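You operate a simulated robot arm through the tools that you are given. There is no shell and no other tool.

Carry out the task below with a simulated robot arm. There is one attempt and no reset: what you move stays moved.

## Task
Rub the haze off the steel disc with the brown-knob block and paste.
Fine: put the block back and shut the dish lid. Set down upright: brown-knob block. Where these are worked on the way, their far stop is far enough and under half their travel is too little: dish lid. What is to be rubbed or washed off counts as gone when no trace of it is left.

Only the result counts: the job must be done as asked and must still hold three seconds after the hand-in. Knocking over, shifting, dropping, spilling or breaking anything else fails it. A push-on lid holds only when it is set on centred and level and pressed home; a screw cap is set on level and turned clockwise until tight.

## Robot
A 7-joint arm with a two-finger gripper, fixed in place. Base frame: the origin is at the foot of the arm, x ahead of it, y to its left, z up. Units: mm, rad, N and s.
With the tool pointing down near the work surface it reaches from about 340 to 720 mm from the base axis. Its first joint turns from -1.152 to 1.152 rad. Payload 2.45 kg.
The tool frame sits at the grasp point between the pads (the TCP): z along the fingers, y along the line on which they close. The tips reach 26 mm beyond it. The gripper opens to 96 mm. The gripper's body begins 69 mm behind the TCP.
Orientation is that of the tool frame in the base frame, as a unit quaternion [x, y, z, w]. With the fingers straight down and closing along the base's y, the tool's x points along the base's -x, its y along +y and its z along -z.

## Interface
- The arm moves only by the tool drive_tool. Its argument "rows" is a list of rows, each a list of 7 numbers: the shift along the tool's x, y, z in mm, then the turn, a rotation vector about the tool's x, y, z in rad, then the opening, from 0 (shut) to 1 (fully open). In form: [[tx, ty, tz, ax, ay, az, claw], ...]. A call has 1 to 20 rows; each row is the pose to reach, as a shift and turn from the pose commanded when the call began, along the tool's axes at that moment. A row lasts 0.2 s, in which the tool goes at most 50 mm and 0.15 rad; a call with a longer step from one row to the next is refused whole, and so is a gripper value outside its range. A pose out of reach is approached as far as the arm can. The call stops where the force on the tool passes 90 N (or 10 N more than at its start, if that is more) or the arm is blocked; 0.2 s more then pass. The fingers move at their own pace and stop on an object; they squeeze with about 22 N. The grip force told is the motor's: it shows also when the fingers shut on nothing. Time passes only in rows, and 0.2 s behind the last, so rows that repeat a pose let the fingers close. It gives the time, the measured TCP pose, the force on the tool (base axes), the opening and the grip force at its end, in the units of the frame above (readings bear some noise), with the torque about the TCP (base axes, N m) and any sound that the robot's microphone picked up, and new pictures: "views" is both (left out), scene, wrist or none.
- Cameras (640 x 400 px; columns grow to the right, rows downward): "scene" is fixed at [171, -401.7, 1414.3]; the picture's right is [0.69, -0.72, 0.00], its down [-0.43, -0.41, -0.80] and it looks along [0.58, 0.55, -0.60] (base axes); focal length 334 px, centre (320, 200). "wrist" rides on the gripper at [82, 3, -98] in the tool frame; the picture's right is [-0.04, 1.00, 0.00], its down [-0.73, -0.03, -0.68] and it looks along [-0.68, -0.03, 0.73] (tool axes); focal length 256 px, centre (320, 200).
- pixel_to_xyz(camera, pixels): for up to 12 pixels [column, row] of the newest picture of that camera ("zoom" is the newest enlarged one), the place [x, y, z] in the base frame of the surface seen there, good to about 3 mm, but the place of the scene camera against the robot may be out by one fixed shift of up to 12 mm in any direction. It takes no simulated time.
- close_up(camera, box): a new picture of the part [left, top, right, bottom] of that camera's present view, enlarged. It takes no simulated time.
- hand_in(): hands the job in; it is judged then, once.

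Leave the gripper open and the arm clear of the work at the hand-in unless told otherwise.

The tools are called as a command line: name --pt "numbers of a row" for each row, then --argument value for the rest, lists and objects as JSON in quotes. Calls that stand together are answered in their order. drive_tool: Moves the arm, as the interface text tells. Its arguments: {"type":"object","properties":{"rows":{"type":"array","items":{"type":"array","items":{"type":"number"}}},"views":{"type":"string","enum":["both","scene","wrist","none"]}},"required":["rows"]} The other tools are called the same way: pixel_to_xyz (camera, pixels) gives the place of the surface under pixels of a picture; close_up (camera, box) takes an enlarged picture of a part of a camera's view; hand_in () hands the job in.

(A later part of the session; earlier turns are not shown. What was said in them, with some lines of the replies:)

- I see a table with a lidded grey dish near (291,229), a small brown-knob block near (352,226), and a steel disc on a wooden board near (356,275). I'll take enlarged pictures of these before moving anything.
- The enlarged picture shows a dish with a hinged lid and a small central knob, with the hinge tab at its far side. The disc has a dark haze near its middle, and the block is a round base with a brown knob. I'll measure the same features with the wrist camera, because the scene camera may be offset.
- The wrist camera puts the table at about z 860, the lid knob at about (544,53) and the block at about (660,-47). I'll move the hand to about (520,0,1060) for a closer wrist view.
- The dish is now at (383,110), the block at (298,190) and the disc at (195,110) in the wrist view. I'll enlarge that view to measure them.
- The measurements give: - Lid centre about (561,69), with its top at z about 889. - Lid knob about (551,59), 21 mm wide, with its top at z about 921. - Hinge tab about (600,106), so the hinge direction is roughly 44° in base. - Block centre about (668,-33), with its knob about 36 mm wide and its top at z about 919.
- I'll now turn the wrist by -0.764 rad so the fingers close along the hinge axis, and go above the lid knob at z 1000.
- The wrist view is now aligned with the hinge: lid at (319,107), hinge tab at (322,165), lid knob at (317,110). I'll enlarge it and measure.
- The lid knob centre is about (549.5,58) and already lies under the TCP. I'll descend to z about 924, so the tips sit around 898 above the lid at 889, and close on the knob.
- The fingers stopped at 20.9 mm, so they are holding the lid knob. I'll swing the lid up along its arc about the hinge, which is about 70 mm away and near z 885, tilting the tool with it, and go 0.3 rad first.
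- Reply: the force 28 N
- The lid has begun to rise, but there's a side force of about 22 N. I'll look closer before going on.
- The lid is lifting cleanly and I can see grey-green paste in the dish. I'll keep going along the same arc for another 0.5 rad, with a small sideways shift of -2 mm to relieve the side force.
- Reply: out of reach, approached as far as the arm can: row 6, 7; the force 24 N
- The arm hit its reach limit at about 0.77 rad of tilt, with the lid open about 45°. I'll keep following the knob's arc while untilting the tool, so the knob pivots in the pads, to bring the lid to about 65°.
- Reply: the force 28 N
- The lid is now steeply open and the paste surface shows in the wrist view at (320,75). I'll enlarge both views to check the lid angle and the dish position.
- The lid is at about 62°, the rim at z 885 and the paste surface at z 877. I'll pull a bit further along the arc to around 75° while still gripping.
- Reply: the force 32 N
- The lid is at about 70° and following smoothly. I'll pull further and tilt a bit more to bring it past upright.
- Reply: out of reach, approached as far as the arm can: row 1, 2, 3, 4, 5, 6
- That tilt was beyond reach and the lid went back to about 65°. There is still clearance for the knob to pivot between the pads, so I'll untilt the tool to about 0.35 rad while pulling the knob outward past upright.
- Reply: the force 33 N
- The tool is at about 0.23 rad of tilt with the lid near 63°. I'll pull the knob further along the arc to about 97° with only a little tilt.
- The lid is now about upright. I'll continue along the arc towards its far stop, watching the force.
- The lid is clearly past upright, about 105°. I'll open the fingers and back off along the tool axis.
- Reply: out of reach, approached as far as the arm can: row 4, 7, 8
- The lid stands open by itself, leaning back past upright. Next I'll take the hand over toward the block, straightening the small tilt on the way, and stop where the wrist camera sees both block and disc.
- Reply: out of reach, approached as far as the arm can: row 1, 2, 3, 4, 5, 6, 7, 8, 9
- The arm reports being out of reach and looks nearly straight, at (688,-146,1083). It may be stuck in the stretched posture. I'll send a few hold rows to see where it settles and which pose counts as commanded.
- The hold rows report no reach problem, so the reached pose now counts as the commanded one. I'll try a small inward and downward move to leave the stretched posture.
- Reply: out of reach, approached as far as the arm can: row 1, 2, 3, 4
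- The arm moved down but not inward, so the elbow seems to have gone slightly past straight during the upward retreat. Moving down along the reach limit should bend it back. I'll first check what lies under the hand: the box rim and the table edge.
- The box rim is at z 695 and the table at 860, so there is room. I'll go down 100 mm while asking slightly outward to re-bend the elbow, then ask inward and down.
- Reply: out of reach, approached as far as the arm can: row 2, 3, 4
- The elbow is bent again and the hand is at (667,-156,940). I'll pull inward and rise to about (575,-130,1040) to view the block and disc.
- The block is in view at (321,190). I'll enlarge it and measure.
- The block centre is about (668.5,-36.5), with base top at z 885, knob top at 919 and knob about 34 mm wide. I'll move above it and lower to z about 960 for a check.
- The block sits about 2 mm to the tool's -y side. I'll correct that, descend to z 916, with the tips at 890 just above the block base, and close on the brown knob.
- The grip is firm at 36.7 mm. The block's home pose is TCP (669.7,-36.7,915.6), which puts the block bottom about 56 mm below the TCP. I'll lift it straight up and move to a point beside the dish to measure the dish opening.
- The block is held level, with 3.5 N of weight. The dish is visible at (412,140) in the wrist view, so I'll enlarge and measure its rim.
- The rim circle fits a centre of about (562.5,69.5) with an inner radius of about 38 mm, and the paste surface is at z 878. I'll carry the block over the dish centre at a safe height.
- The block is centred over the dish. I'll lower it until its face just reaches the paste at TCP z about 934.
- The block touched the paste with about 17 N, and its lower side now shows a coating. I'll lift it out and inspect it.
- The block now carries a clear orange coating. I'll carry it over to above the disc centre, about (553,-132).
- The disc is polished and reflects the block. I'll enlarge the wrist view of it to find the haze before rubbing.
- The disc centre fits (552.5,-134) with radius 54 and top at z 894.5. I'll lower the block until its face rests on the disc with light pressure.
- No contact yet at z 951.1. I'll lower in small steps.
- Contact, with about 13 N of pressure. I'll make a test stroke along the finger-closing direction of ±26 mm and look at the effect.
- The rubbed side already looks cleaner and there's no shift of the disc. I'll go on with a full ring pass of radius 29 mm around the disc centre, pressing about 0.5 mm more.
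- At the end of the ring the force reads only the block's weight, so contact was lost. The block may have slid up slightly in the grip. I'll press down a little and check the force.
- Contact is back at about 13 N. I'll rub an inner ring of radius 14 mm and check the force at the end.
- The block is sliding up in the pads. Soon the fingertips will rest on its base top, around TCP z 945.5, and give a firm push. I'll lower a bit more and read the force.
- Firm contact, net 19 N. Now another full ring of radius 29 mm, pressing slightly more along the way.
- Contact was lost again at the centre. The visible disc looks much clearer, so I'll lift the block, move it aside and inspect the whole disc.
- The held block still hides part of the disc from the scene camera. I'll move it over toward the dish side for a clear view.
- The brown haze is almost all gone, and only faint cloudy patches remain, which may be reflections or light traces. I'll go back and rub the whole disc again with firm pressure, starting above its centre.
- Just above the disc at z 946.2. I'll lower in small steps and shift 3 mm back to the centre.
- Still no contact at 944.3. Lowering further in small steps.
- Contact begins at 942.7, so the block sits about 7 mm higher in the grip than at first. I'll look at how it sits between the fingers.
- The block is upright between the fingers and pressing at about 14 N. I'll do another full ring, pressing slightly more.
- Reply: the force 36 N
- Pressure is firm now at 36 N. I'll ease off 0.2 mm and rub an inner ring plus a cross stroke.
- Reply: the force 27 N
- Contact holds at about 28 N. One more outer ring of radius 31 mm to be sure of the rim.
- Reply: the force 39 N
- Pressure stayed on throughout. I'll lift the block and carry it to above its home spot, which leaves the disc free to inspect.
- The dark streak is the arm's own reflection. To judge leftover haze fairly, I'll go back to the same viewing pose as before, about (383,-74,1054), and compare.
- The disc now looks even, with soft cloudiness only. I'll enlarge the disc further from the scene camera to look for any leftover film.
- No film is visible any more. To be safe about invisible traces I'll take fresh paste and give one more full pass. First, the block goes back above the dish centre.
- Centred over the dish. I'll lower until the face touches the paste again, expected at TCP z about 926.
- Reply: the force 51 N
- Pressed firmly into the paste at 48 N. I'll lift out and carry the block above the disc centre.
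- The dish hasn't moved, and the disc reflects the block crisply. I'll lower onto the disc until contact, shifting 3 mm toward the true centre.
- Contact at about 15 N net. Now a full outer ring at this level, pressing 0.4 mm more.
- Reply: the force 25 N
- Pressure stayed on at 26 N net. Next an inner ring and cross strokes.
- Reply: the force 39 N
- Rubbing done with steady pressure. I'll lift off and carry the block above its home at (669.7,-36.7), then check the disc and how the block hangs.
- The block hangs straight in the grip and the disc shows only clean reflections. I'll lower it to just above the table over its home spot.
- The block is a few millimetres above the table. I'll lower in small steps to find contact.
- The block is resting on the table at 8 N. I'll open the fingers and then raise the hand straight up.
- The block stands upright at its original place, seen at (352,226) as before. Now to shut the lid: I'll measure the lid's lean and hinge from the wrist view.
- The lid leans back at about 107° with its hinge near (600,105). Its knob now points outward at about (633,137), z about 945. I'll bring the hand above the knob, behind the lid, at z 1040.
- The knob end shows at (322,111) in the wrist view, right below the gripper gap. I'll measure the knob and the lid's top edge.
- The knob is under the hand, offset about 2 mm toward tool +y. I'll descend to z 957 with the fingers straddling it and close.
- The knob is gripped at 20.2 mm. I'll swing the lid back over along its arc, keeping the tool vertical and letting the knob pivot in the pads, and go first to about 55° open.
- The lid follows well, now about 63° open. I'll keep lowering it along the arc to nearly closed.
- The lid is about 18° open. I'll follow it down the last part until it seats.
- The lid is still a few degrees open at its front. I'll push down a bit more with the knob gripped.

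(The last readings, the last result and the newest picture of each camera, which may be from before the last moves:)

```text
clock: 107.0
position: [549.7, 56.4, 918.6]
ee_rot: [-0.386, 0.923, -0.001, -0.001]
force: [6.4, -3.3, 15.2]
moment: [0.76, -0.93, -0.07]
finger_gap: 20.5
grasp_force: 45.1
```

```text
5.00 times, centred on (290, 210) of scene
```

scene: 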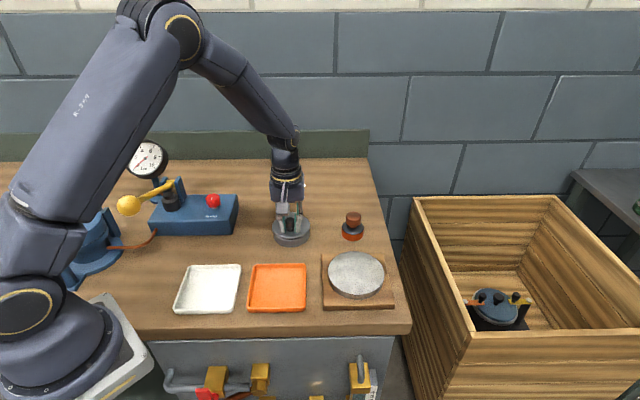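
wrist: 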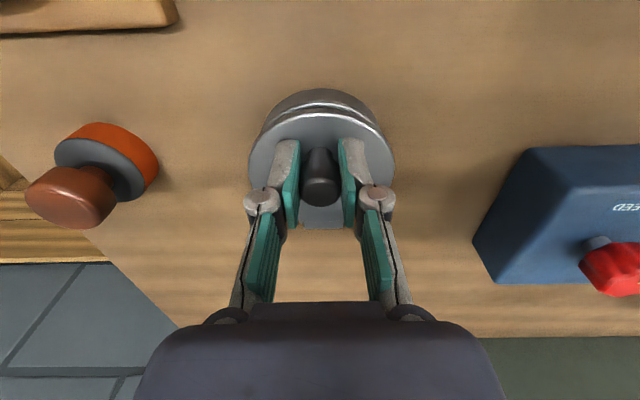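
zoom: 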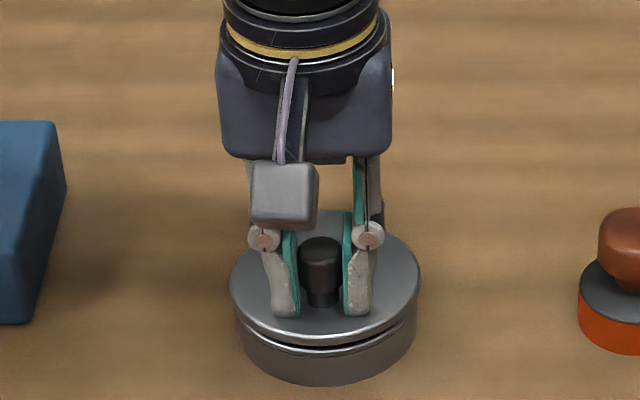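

Nearly shut. I'll go down 2 mm more and check.

drive_tool --pt "0.2 0 1 0 0 0 0" --pt "0.3 0 2 0 0 0 0" --pt "0.3 0 2.6 0 0 0 0" --pt "0.3 0 2.6 0 0 0 0" --views "scene"

close_up --camera "scene" --box '[240, 170, 340, 250]'

```text
clock: 108.0
position: [550.1, 55.4, 917.7]
ee_rot: [-0.386, 0.922, -0.001, -0.001]
force: [8.6, -5.5, 15.0]
moment: [0.73, -0.89, -0.04]
finger_gap: 20.5
grasp_force: 45.3
```

scene: 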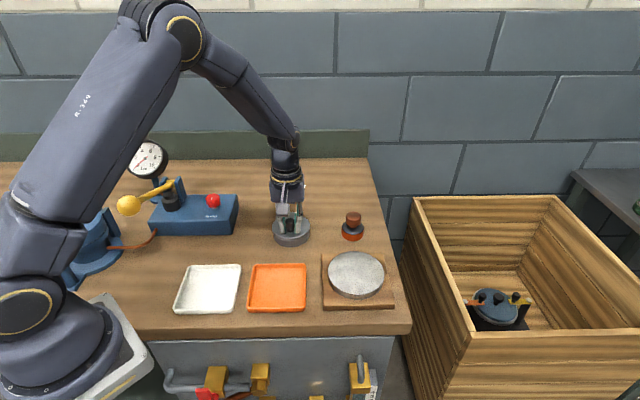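

```text
5.00 times, centred on (290, 210) of scene
```

zoom: 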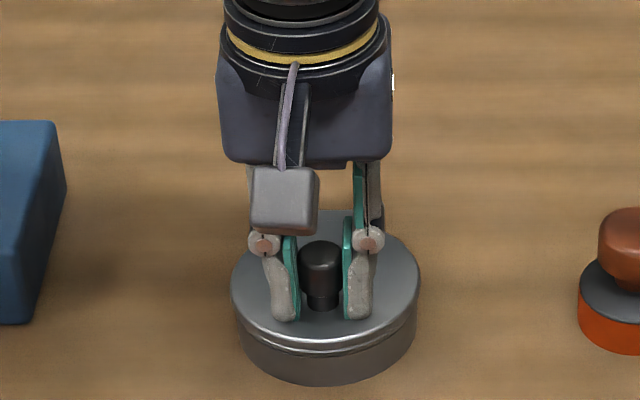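

The lid looks seated all round. I'll release the knob, rise, close the fingers, and then press lightly on top of the knob to make sure it's fully home.

drive_tool --pt "0 0 0 0 0 0 0.3" --pt "0 0 0 0 0 0 0.5" --pt "0 0 0 0 0 0 0.5" --pt "0 0 -15 0 0 0 0.5" --pt "0 0 -45 0 0 0 0.5" --pt "0 0 -60 0 0 0 0.2" --pt "0 0 -60 0 0 0 0" --pt "0 0 -60 0 0 0 0" --pt "0 0 -60 0 0 0 0"

close_up --camera "scene" --box '[240, 170, 340, 250]'

close_up --camera "wrist" --box '[220, 40, 420, 200]'

```text
clock: 110.0
position: [549.4, 57.2, 976.2]
ee_rot: [-0.387, 0.922, -0.001, 0.0]
force: [0.4, 0.2, -0.5]
moment: [0.0, -0.04, 0.01]
finger_gap: 0.1
grasp_force: 22.1
```

scene: 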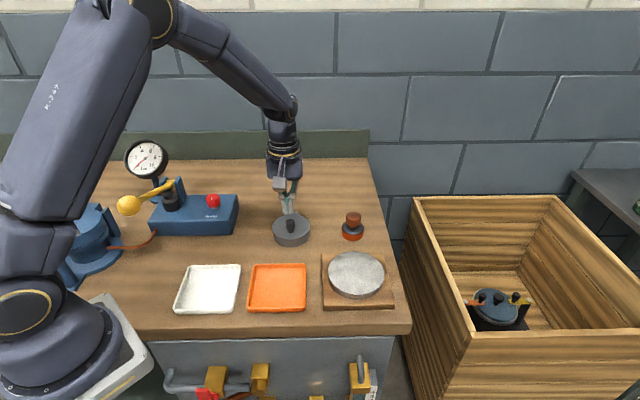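
wrist: 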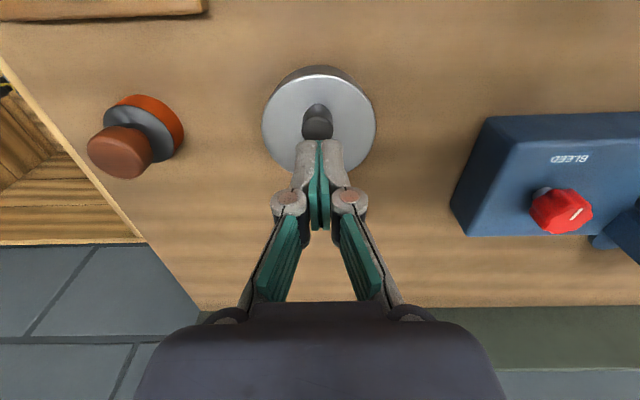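

```text
5.00 times, centred on (290, 210) of scene
```

zoom: 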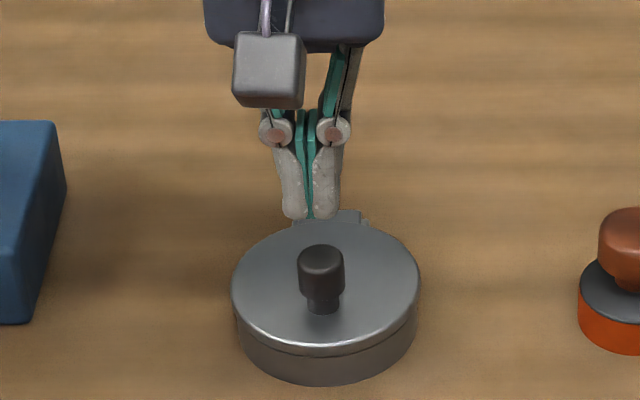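

```text
2.50 times, centred on (320, 120) of wrist
```

zoom: 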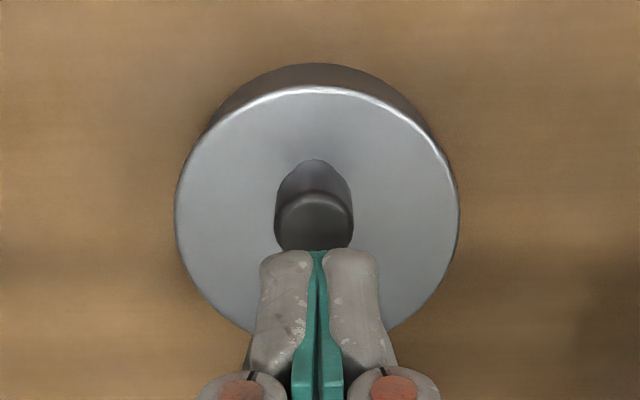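

The lid looks shut. I'll press gently on the knob top with the closed fingertips, expecting contact near TCP z 945.

drive_tool --pt "0 0 15 0 0 0 0" --pt "0 0 25 0 0 0 0" --pt "0 0 29 0 0 0 0" --pt "0 0 31 0 0 0 0" --pt "0 0 31 0 0 0 0" --views "none"

```text
clock: 111.2
position: [550.4, 56.2, 945.1]
ee_rot: [-0.386, 0.922, 0.0, -0.001]
force: [0.1, 0.2, 0.5]
moment: [0.01, 0.0, 0.02]
finger_gap: 0.3
grasp_force: 22.4
```

drive_tool --pt "0 0 0.7 0 0 0 0" --pt "0 0 1.4 0 0 0 0" --pt "0 0 1.4 0 0 0 0" --views "none"

```text
clock: 112.0
position: [549.5, 55.9, 943.4]
ee_rot: [-0.386, 0.922, -0.001, -0.001]
force: [-1.0, 0.5, 0.3]
moment: [0.01, 0.03, -0.01]
finger_gap: 0.0
grasp_force: 22.3
```

No contact yet at z 943.4. Continuing down in small steps.

drive_tool --pt "0 0 0.7 0 0 0 0" --pt "0 0 1.4 0 0 0 0" --pt "0 0 2.0 0 0 0 0" --pt "0 0 2.0 0 0 0 0" --views "scene"

close_up --camera "scene" --box '[240, 170, 340, 250]'

```text
clock: 113.0
position: [549.1, 55.6, 941.0]
ee_rot: [-0.386, 0.923, 0.0, 0.0]
force: [-10.6, -2.2, 24.9]
moment: [-0.05, 0.18, -0.03]
finger_gap: 6.0
grasp_force: 21.9
```

scene: 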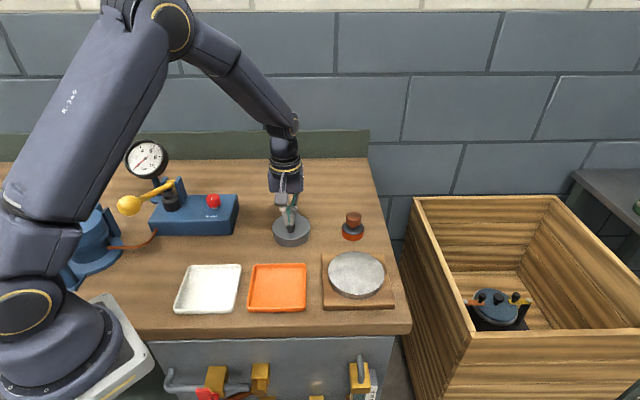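

```text
5.00 times, centred on (290, 210) of scene
```

zoom: 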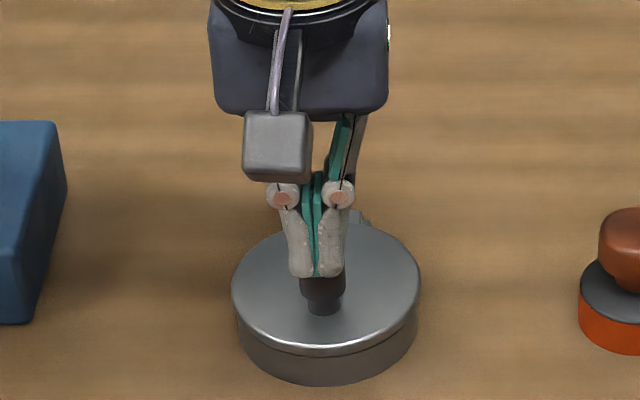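

Pressed on the knob with 25 N and the lid is fully down. I'll rise straight up, open the gripper and move clear for a final look.

drive_tool --pt "0 0 -10 0 0 0 0" --pt "0 0 -40 0 0 0 0" --pt "0 0 -80 0 0 0 0.3" --pt "20 0 -110 0 0 0 0.6" --pt "60 0 -130 0 0 0 1" --pt "100 0 -150 0 0 0 1" --pt "130 -20 -160 0 0 0 1" --pt "150 -40 -160 0 0 0 1" --pt "150 -40 -160 0 0 0 1"

close_up --camera "scene" --box '[328, 248, 384, 298]'

close_up --camera "scene" --box '[260, 190, 400, 310]'

```text
clock: 115.0
position: [474.2, -80.8, 1101.4]
ee_rot: [-0.386, 0.922, 0.0, -0.001]
force: [0.8, -0.9, 0.4]
moment: [0.0, 0.0, -0.01]
finger_gap: 96.1
grasp_force: 0.1
```

scene: 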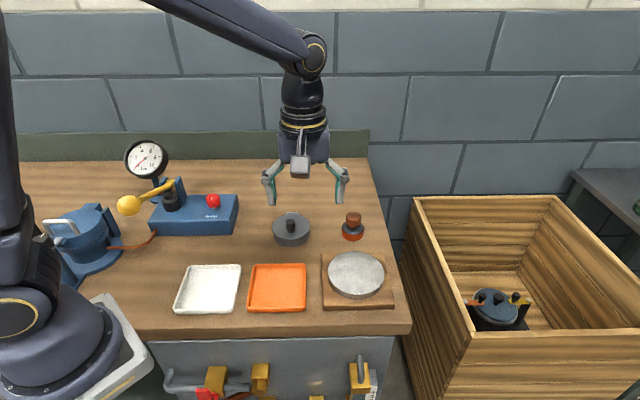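
wrist: 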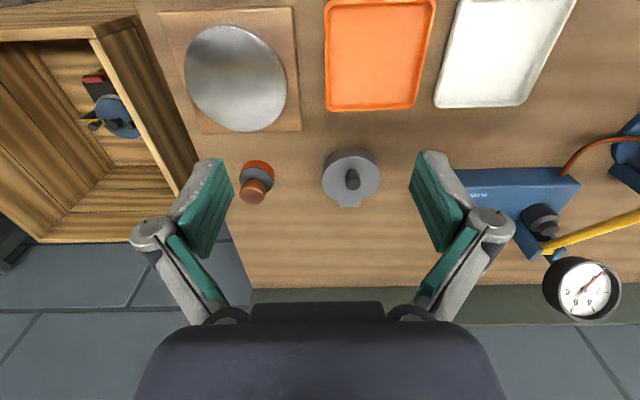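

```text
8.00 times, centred on (356, 273) of scene
```

zoom: 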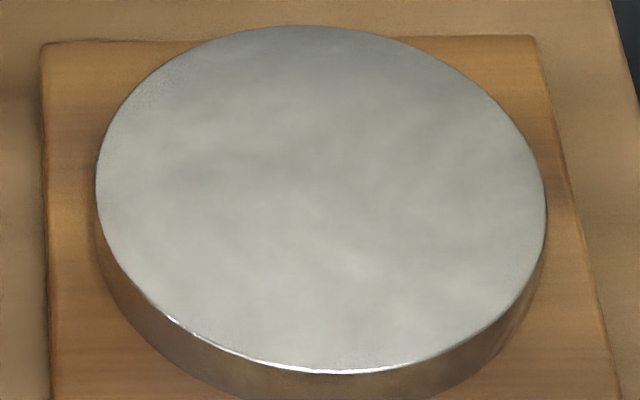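

```text
3.33 times, centred on (330, 250) of scene
```

zoom: 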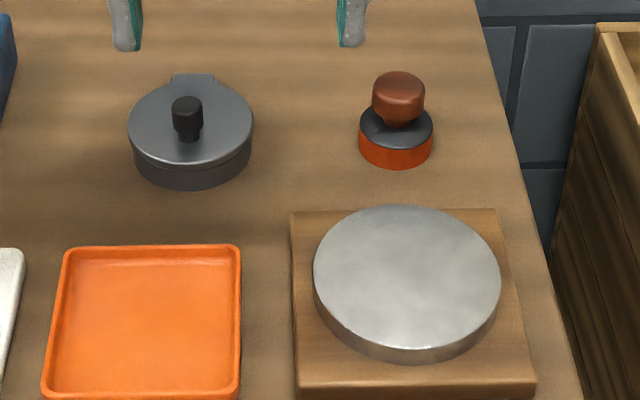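

The lid is shut, the block is upright at home, and the cloud pattern on the disc hasn't changed since before the last pass, so it looks like the metal's own texture. I'll take a last close look from the wrist camera.

close_up --camera "wrist" --box '[170, 10, 310, 145]'

close_up --camera "wrist" --box '[220, 130, 400, 230]'

pixel_to_xyz --camera "wrist" --pixels '[[351, 150], [351, 205], [324, 178], [378, 178], [257, 192], [257, 165], [236, 78], [352, 180]]'

```text
2.96 times, centred on (240, 78) of wrist
```

zoom: 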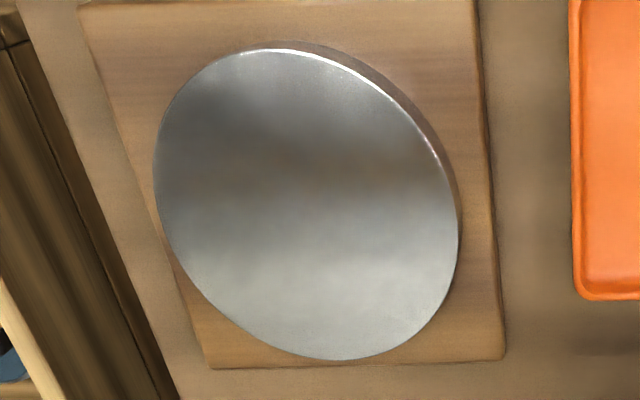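

```text
3.56 times, centred on (310, 180) of wrist
```

zoom: 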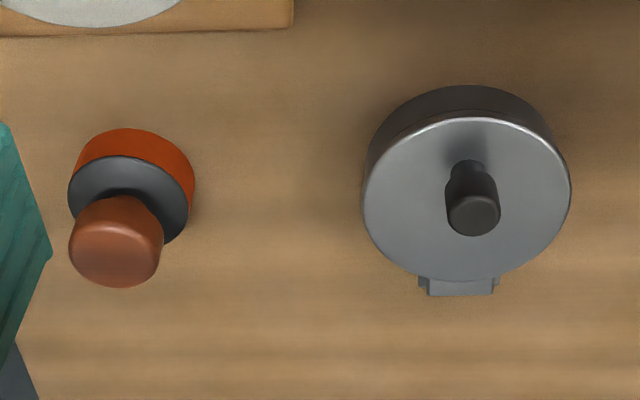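

```text
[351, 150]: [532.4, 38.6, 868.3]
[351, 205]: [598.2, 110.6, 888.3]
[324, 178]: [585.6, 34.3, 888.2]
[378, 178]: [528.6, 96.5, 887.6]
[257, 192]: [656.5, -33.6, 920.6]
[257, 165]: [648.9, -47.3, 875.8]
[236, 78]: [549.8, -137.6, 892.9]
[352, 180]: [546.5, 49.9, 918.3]
```

There's a faint warm tint in the middle of the disc in the wrist view. I'll enlarge that part more in both views.

close_up --camera "wrist" --box '[205, 45, 265, 85]'

close_up --camera "scene" --box '[338, 258, 374, 284]'

```text
10.00 times, centred on (235, 65) of wrist
```

zoom: 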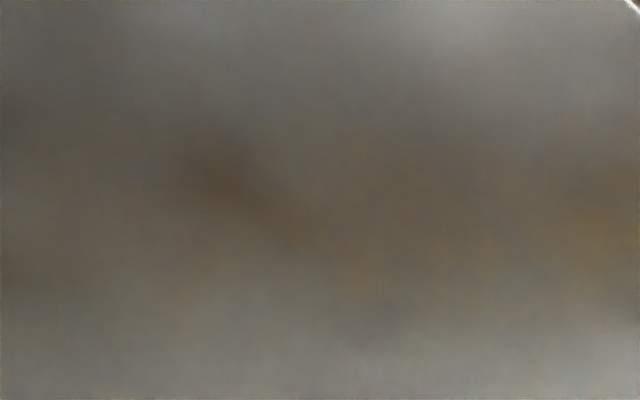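

```text
15.38 times, centred on (356, 271) of scene
```

zoom: 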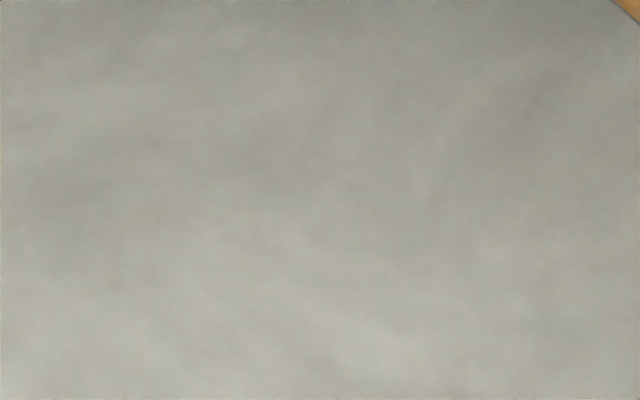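

The scene view shows no spot left, and the warm band in the wrist view looks like a reflection. To be certain, I'll go back to the pose of the "before" picture, (575,-130,1042), and compare directly.

drive_tool --pt "-9 -27 15 0 0 0 1" --pt "-18 -53 30 0 0 0 1" --pt "-27 -80 45 0 0 0 1" --pt "-36 -106.5 59 0 0 0 1" --pt "-36 -106.5 59 0 0 0 1"

close_up --camera "wrist" --box '[200, 0, 440, 150]'

```text
clock: 116.2
position: [574.9, -128.7, 1042.7]
ee_rot: [-0.387, 0.922, -0.001, -0.001]
force: [-0.1, -1.0, 1.0]
moment: [0.03, 0.0, 0.03]
finger_gap: 95.9
grasp_force: 0.1
```

scene: 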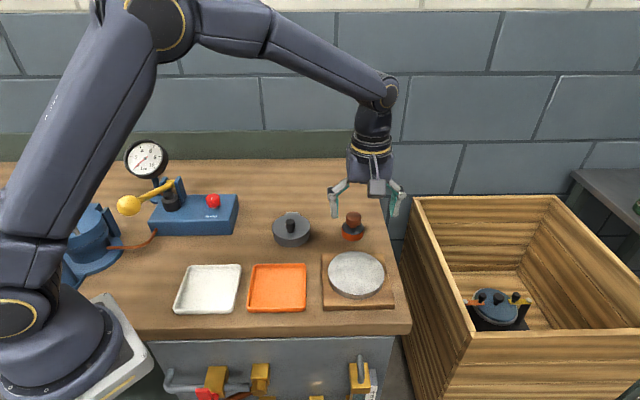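
wrist: 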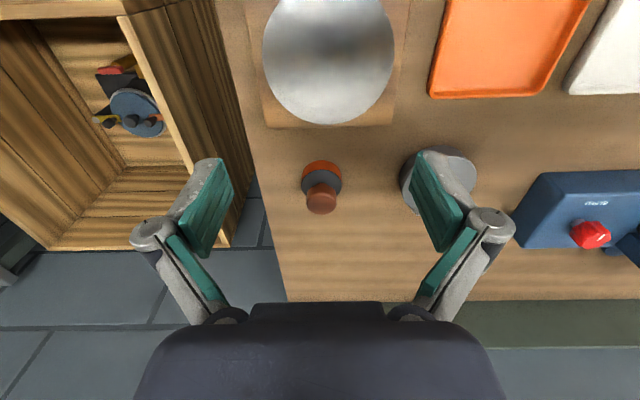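

```text
2.67 times, centred on (320, 75) of wrist
```

zoom: 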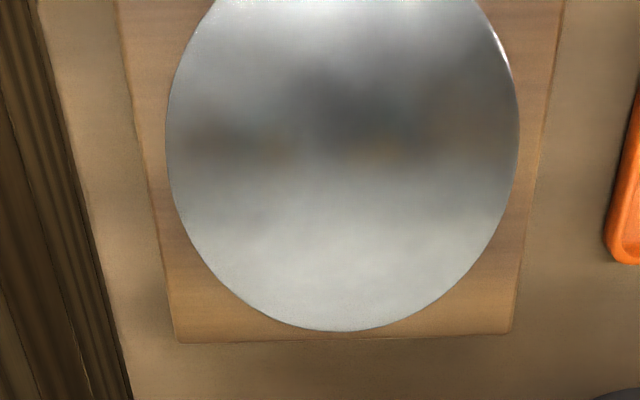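

Against the "before" picture from the same pose, the speckled brown film is gone and only smooth reflections remain. The lid is still shut and the block stands upright. I'll withdraw the open hand higher and clear of the work.

drive_tool --pt "20 15 -30 0 0 0 1" --pt "40 30 -60 0 0 0 1" --pt "60 45 -90 0 0 0 1" --pt "80 60 -110 0 0 0 1" --pt "80 60 -110 0 0 0 1"

close_up --camera "scene" --box '[260, 190, 400, 310]'

```text
clock: 117.4
position: [476.1, -145.1, 1154.9]
ee_rot: [-0.387, 0.922, 0.0, 0.0]
force: [-0.4, -0.5, 0.0]
moment: [0.02, 0.01, -0.02]
finger_gap: 96.3
grasp_force: 0.0
```

scene: 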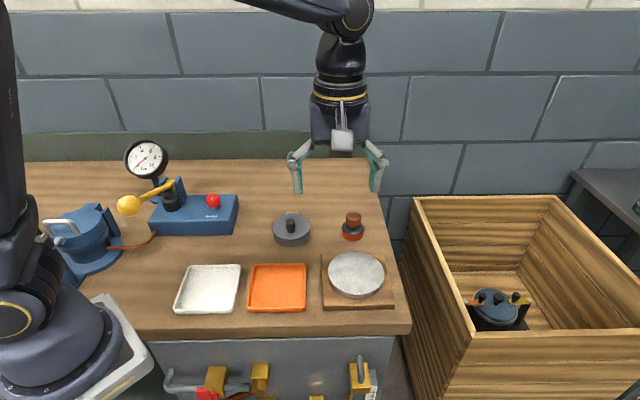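
wrist: 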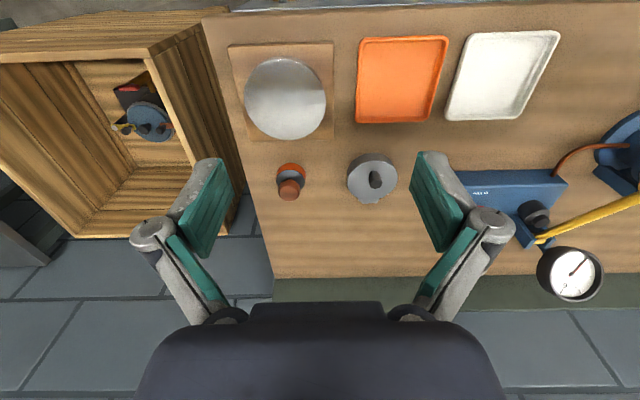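

```text
3.33 times, centred on (330, 250) of scene
```

zoom: 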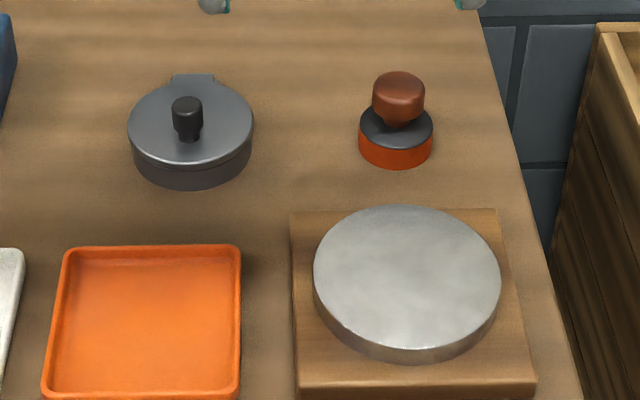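

The disc looks clean in both views, the dish lid is shut, and the block stands upright at its original place. The gripper is open and clear of the work, so I'm handing in.

hand_in

```text
The job is handed in.
```

I rubbed the haze off the steel disc with the brown-knob block and paste, and the job is handed in. No result came back, so I don't know yet whether it passed.

- **Disc:** I dipped the block twice and rubbed the whole face several times, the later passes with firm, steady pressure. In the last pictures the brown film is gone. The faint cloudy pattern left looks like the metal's own texture, because it didn't change during the last pass.
- **Block:** It stands upright at its original spot, matching its starting position in the scene picture. Its base is still orange with paste.
- **Dish lid:** I opened it to about 107°, closed it again, and pressed it down on the knob with about 25 N. It was still shut in the last picture.
- **Everything else:** Nothing else looks moved or knocked in the pictures. The gripper is open and clear of the work.
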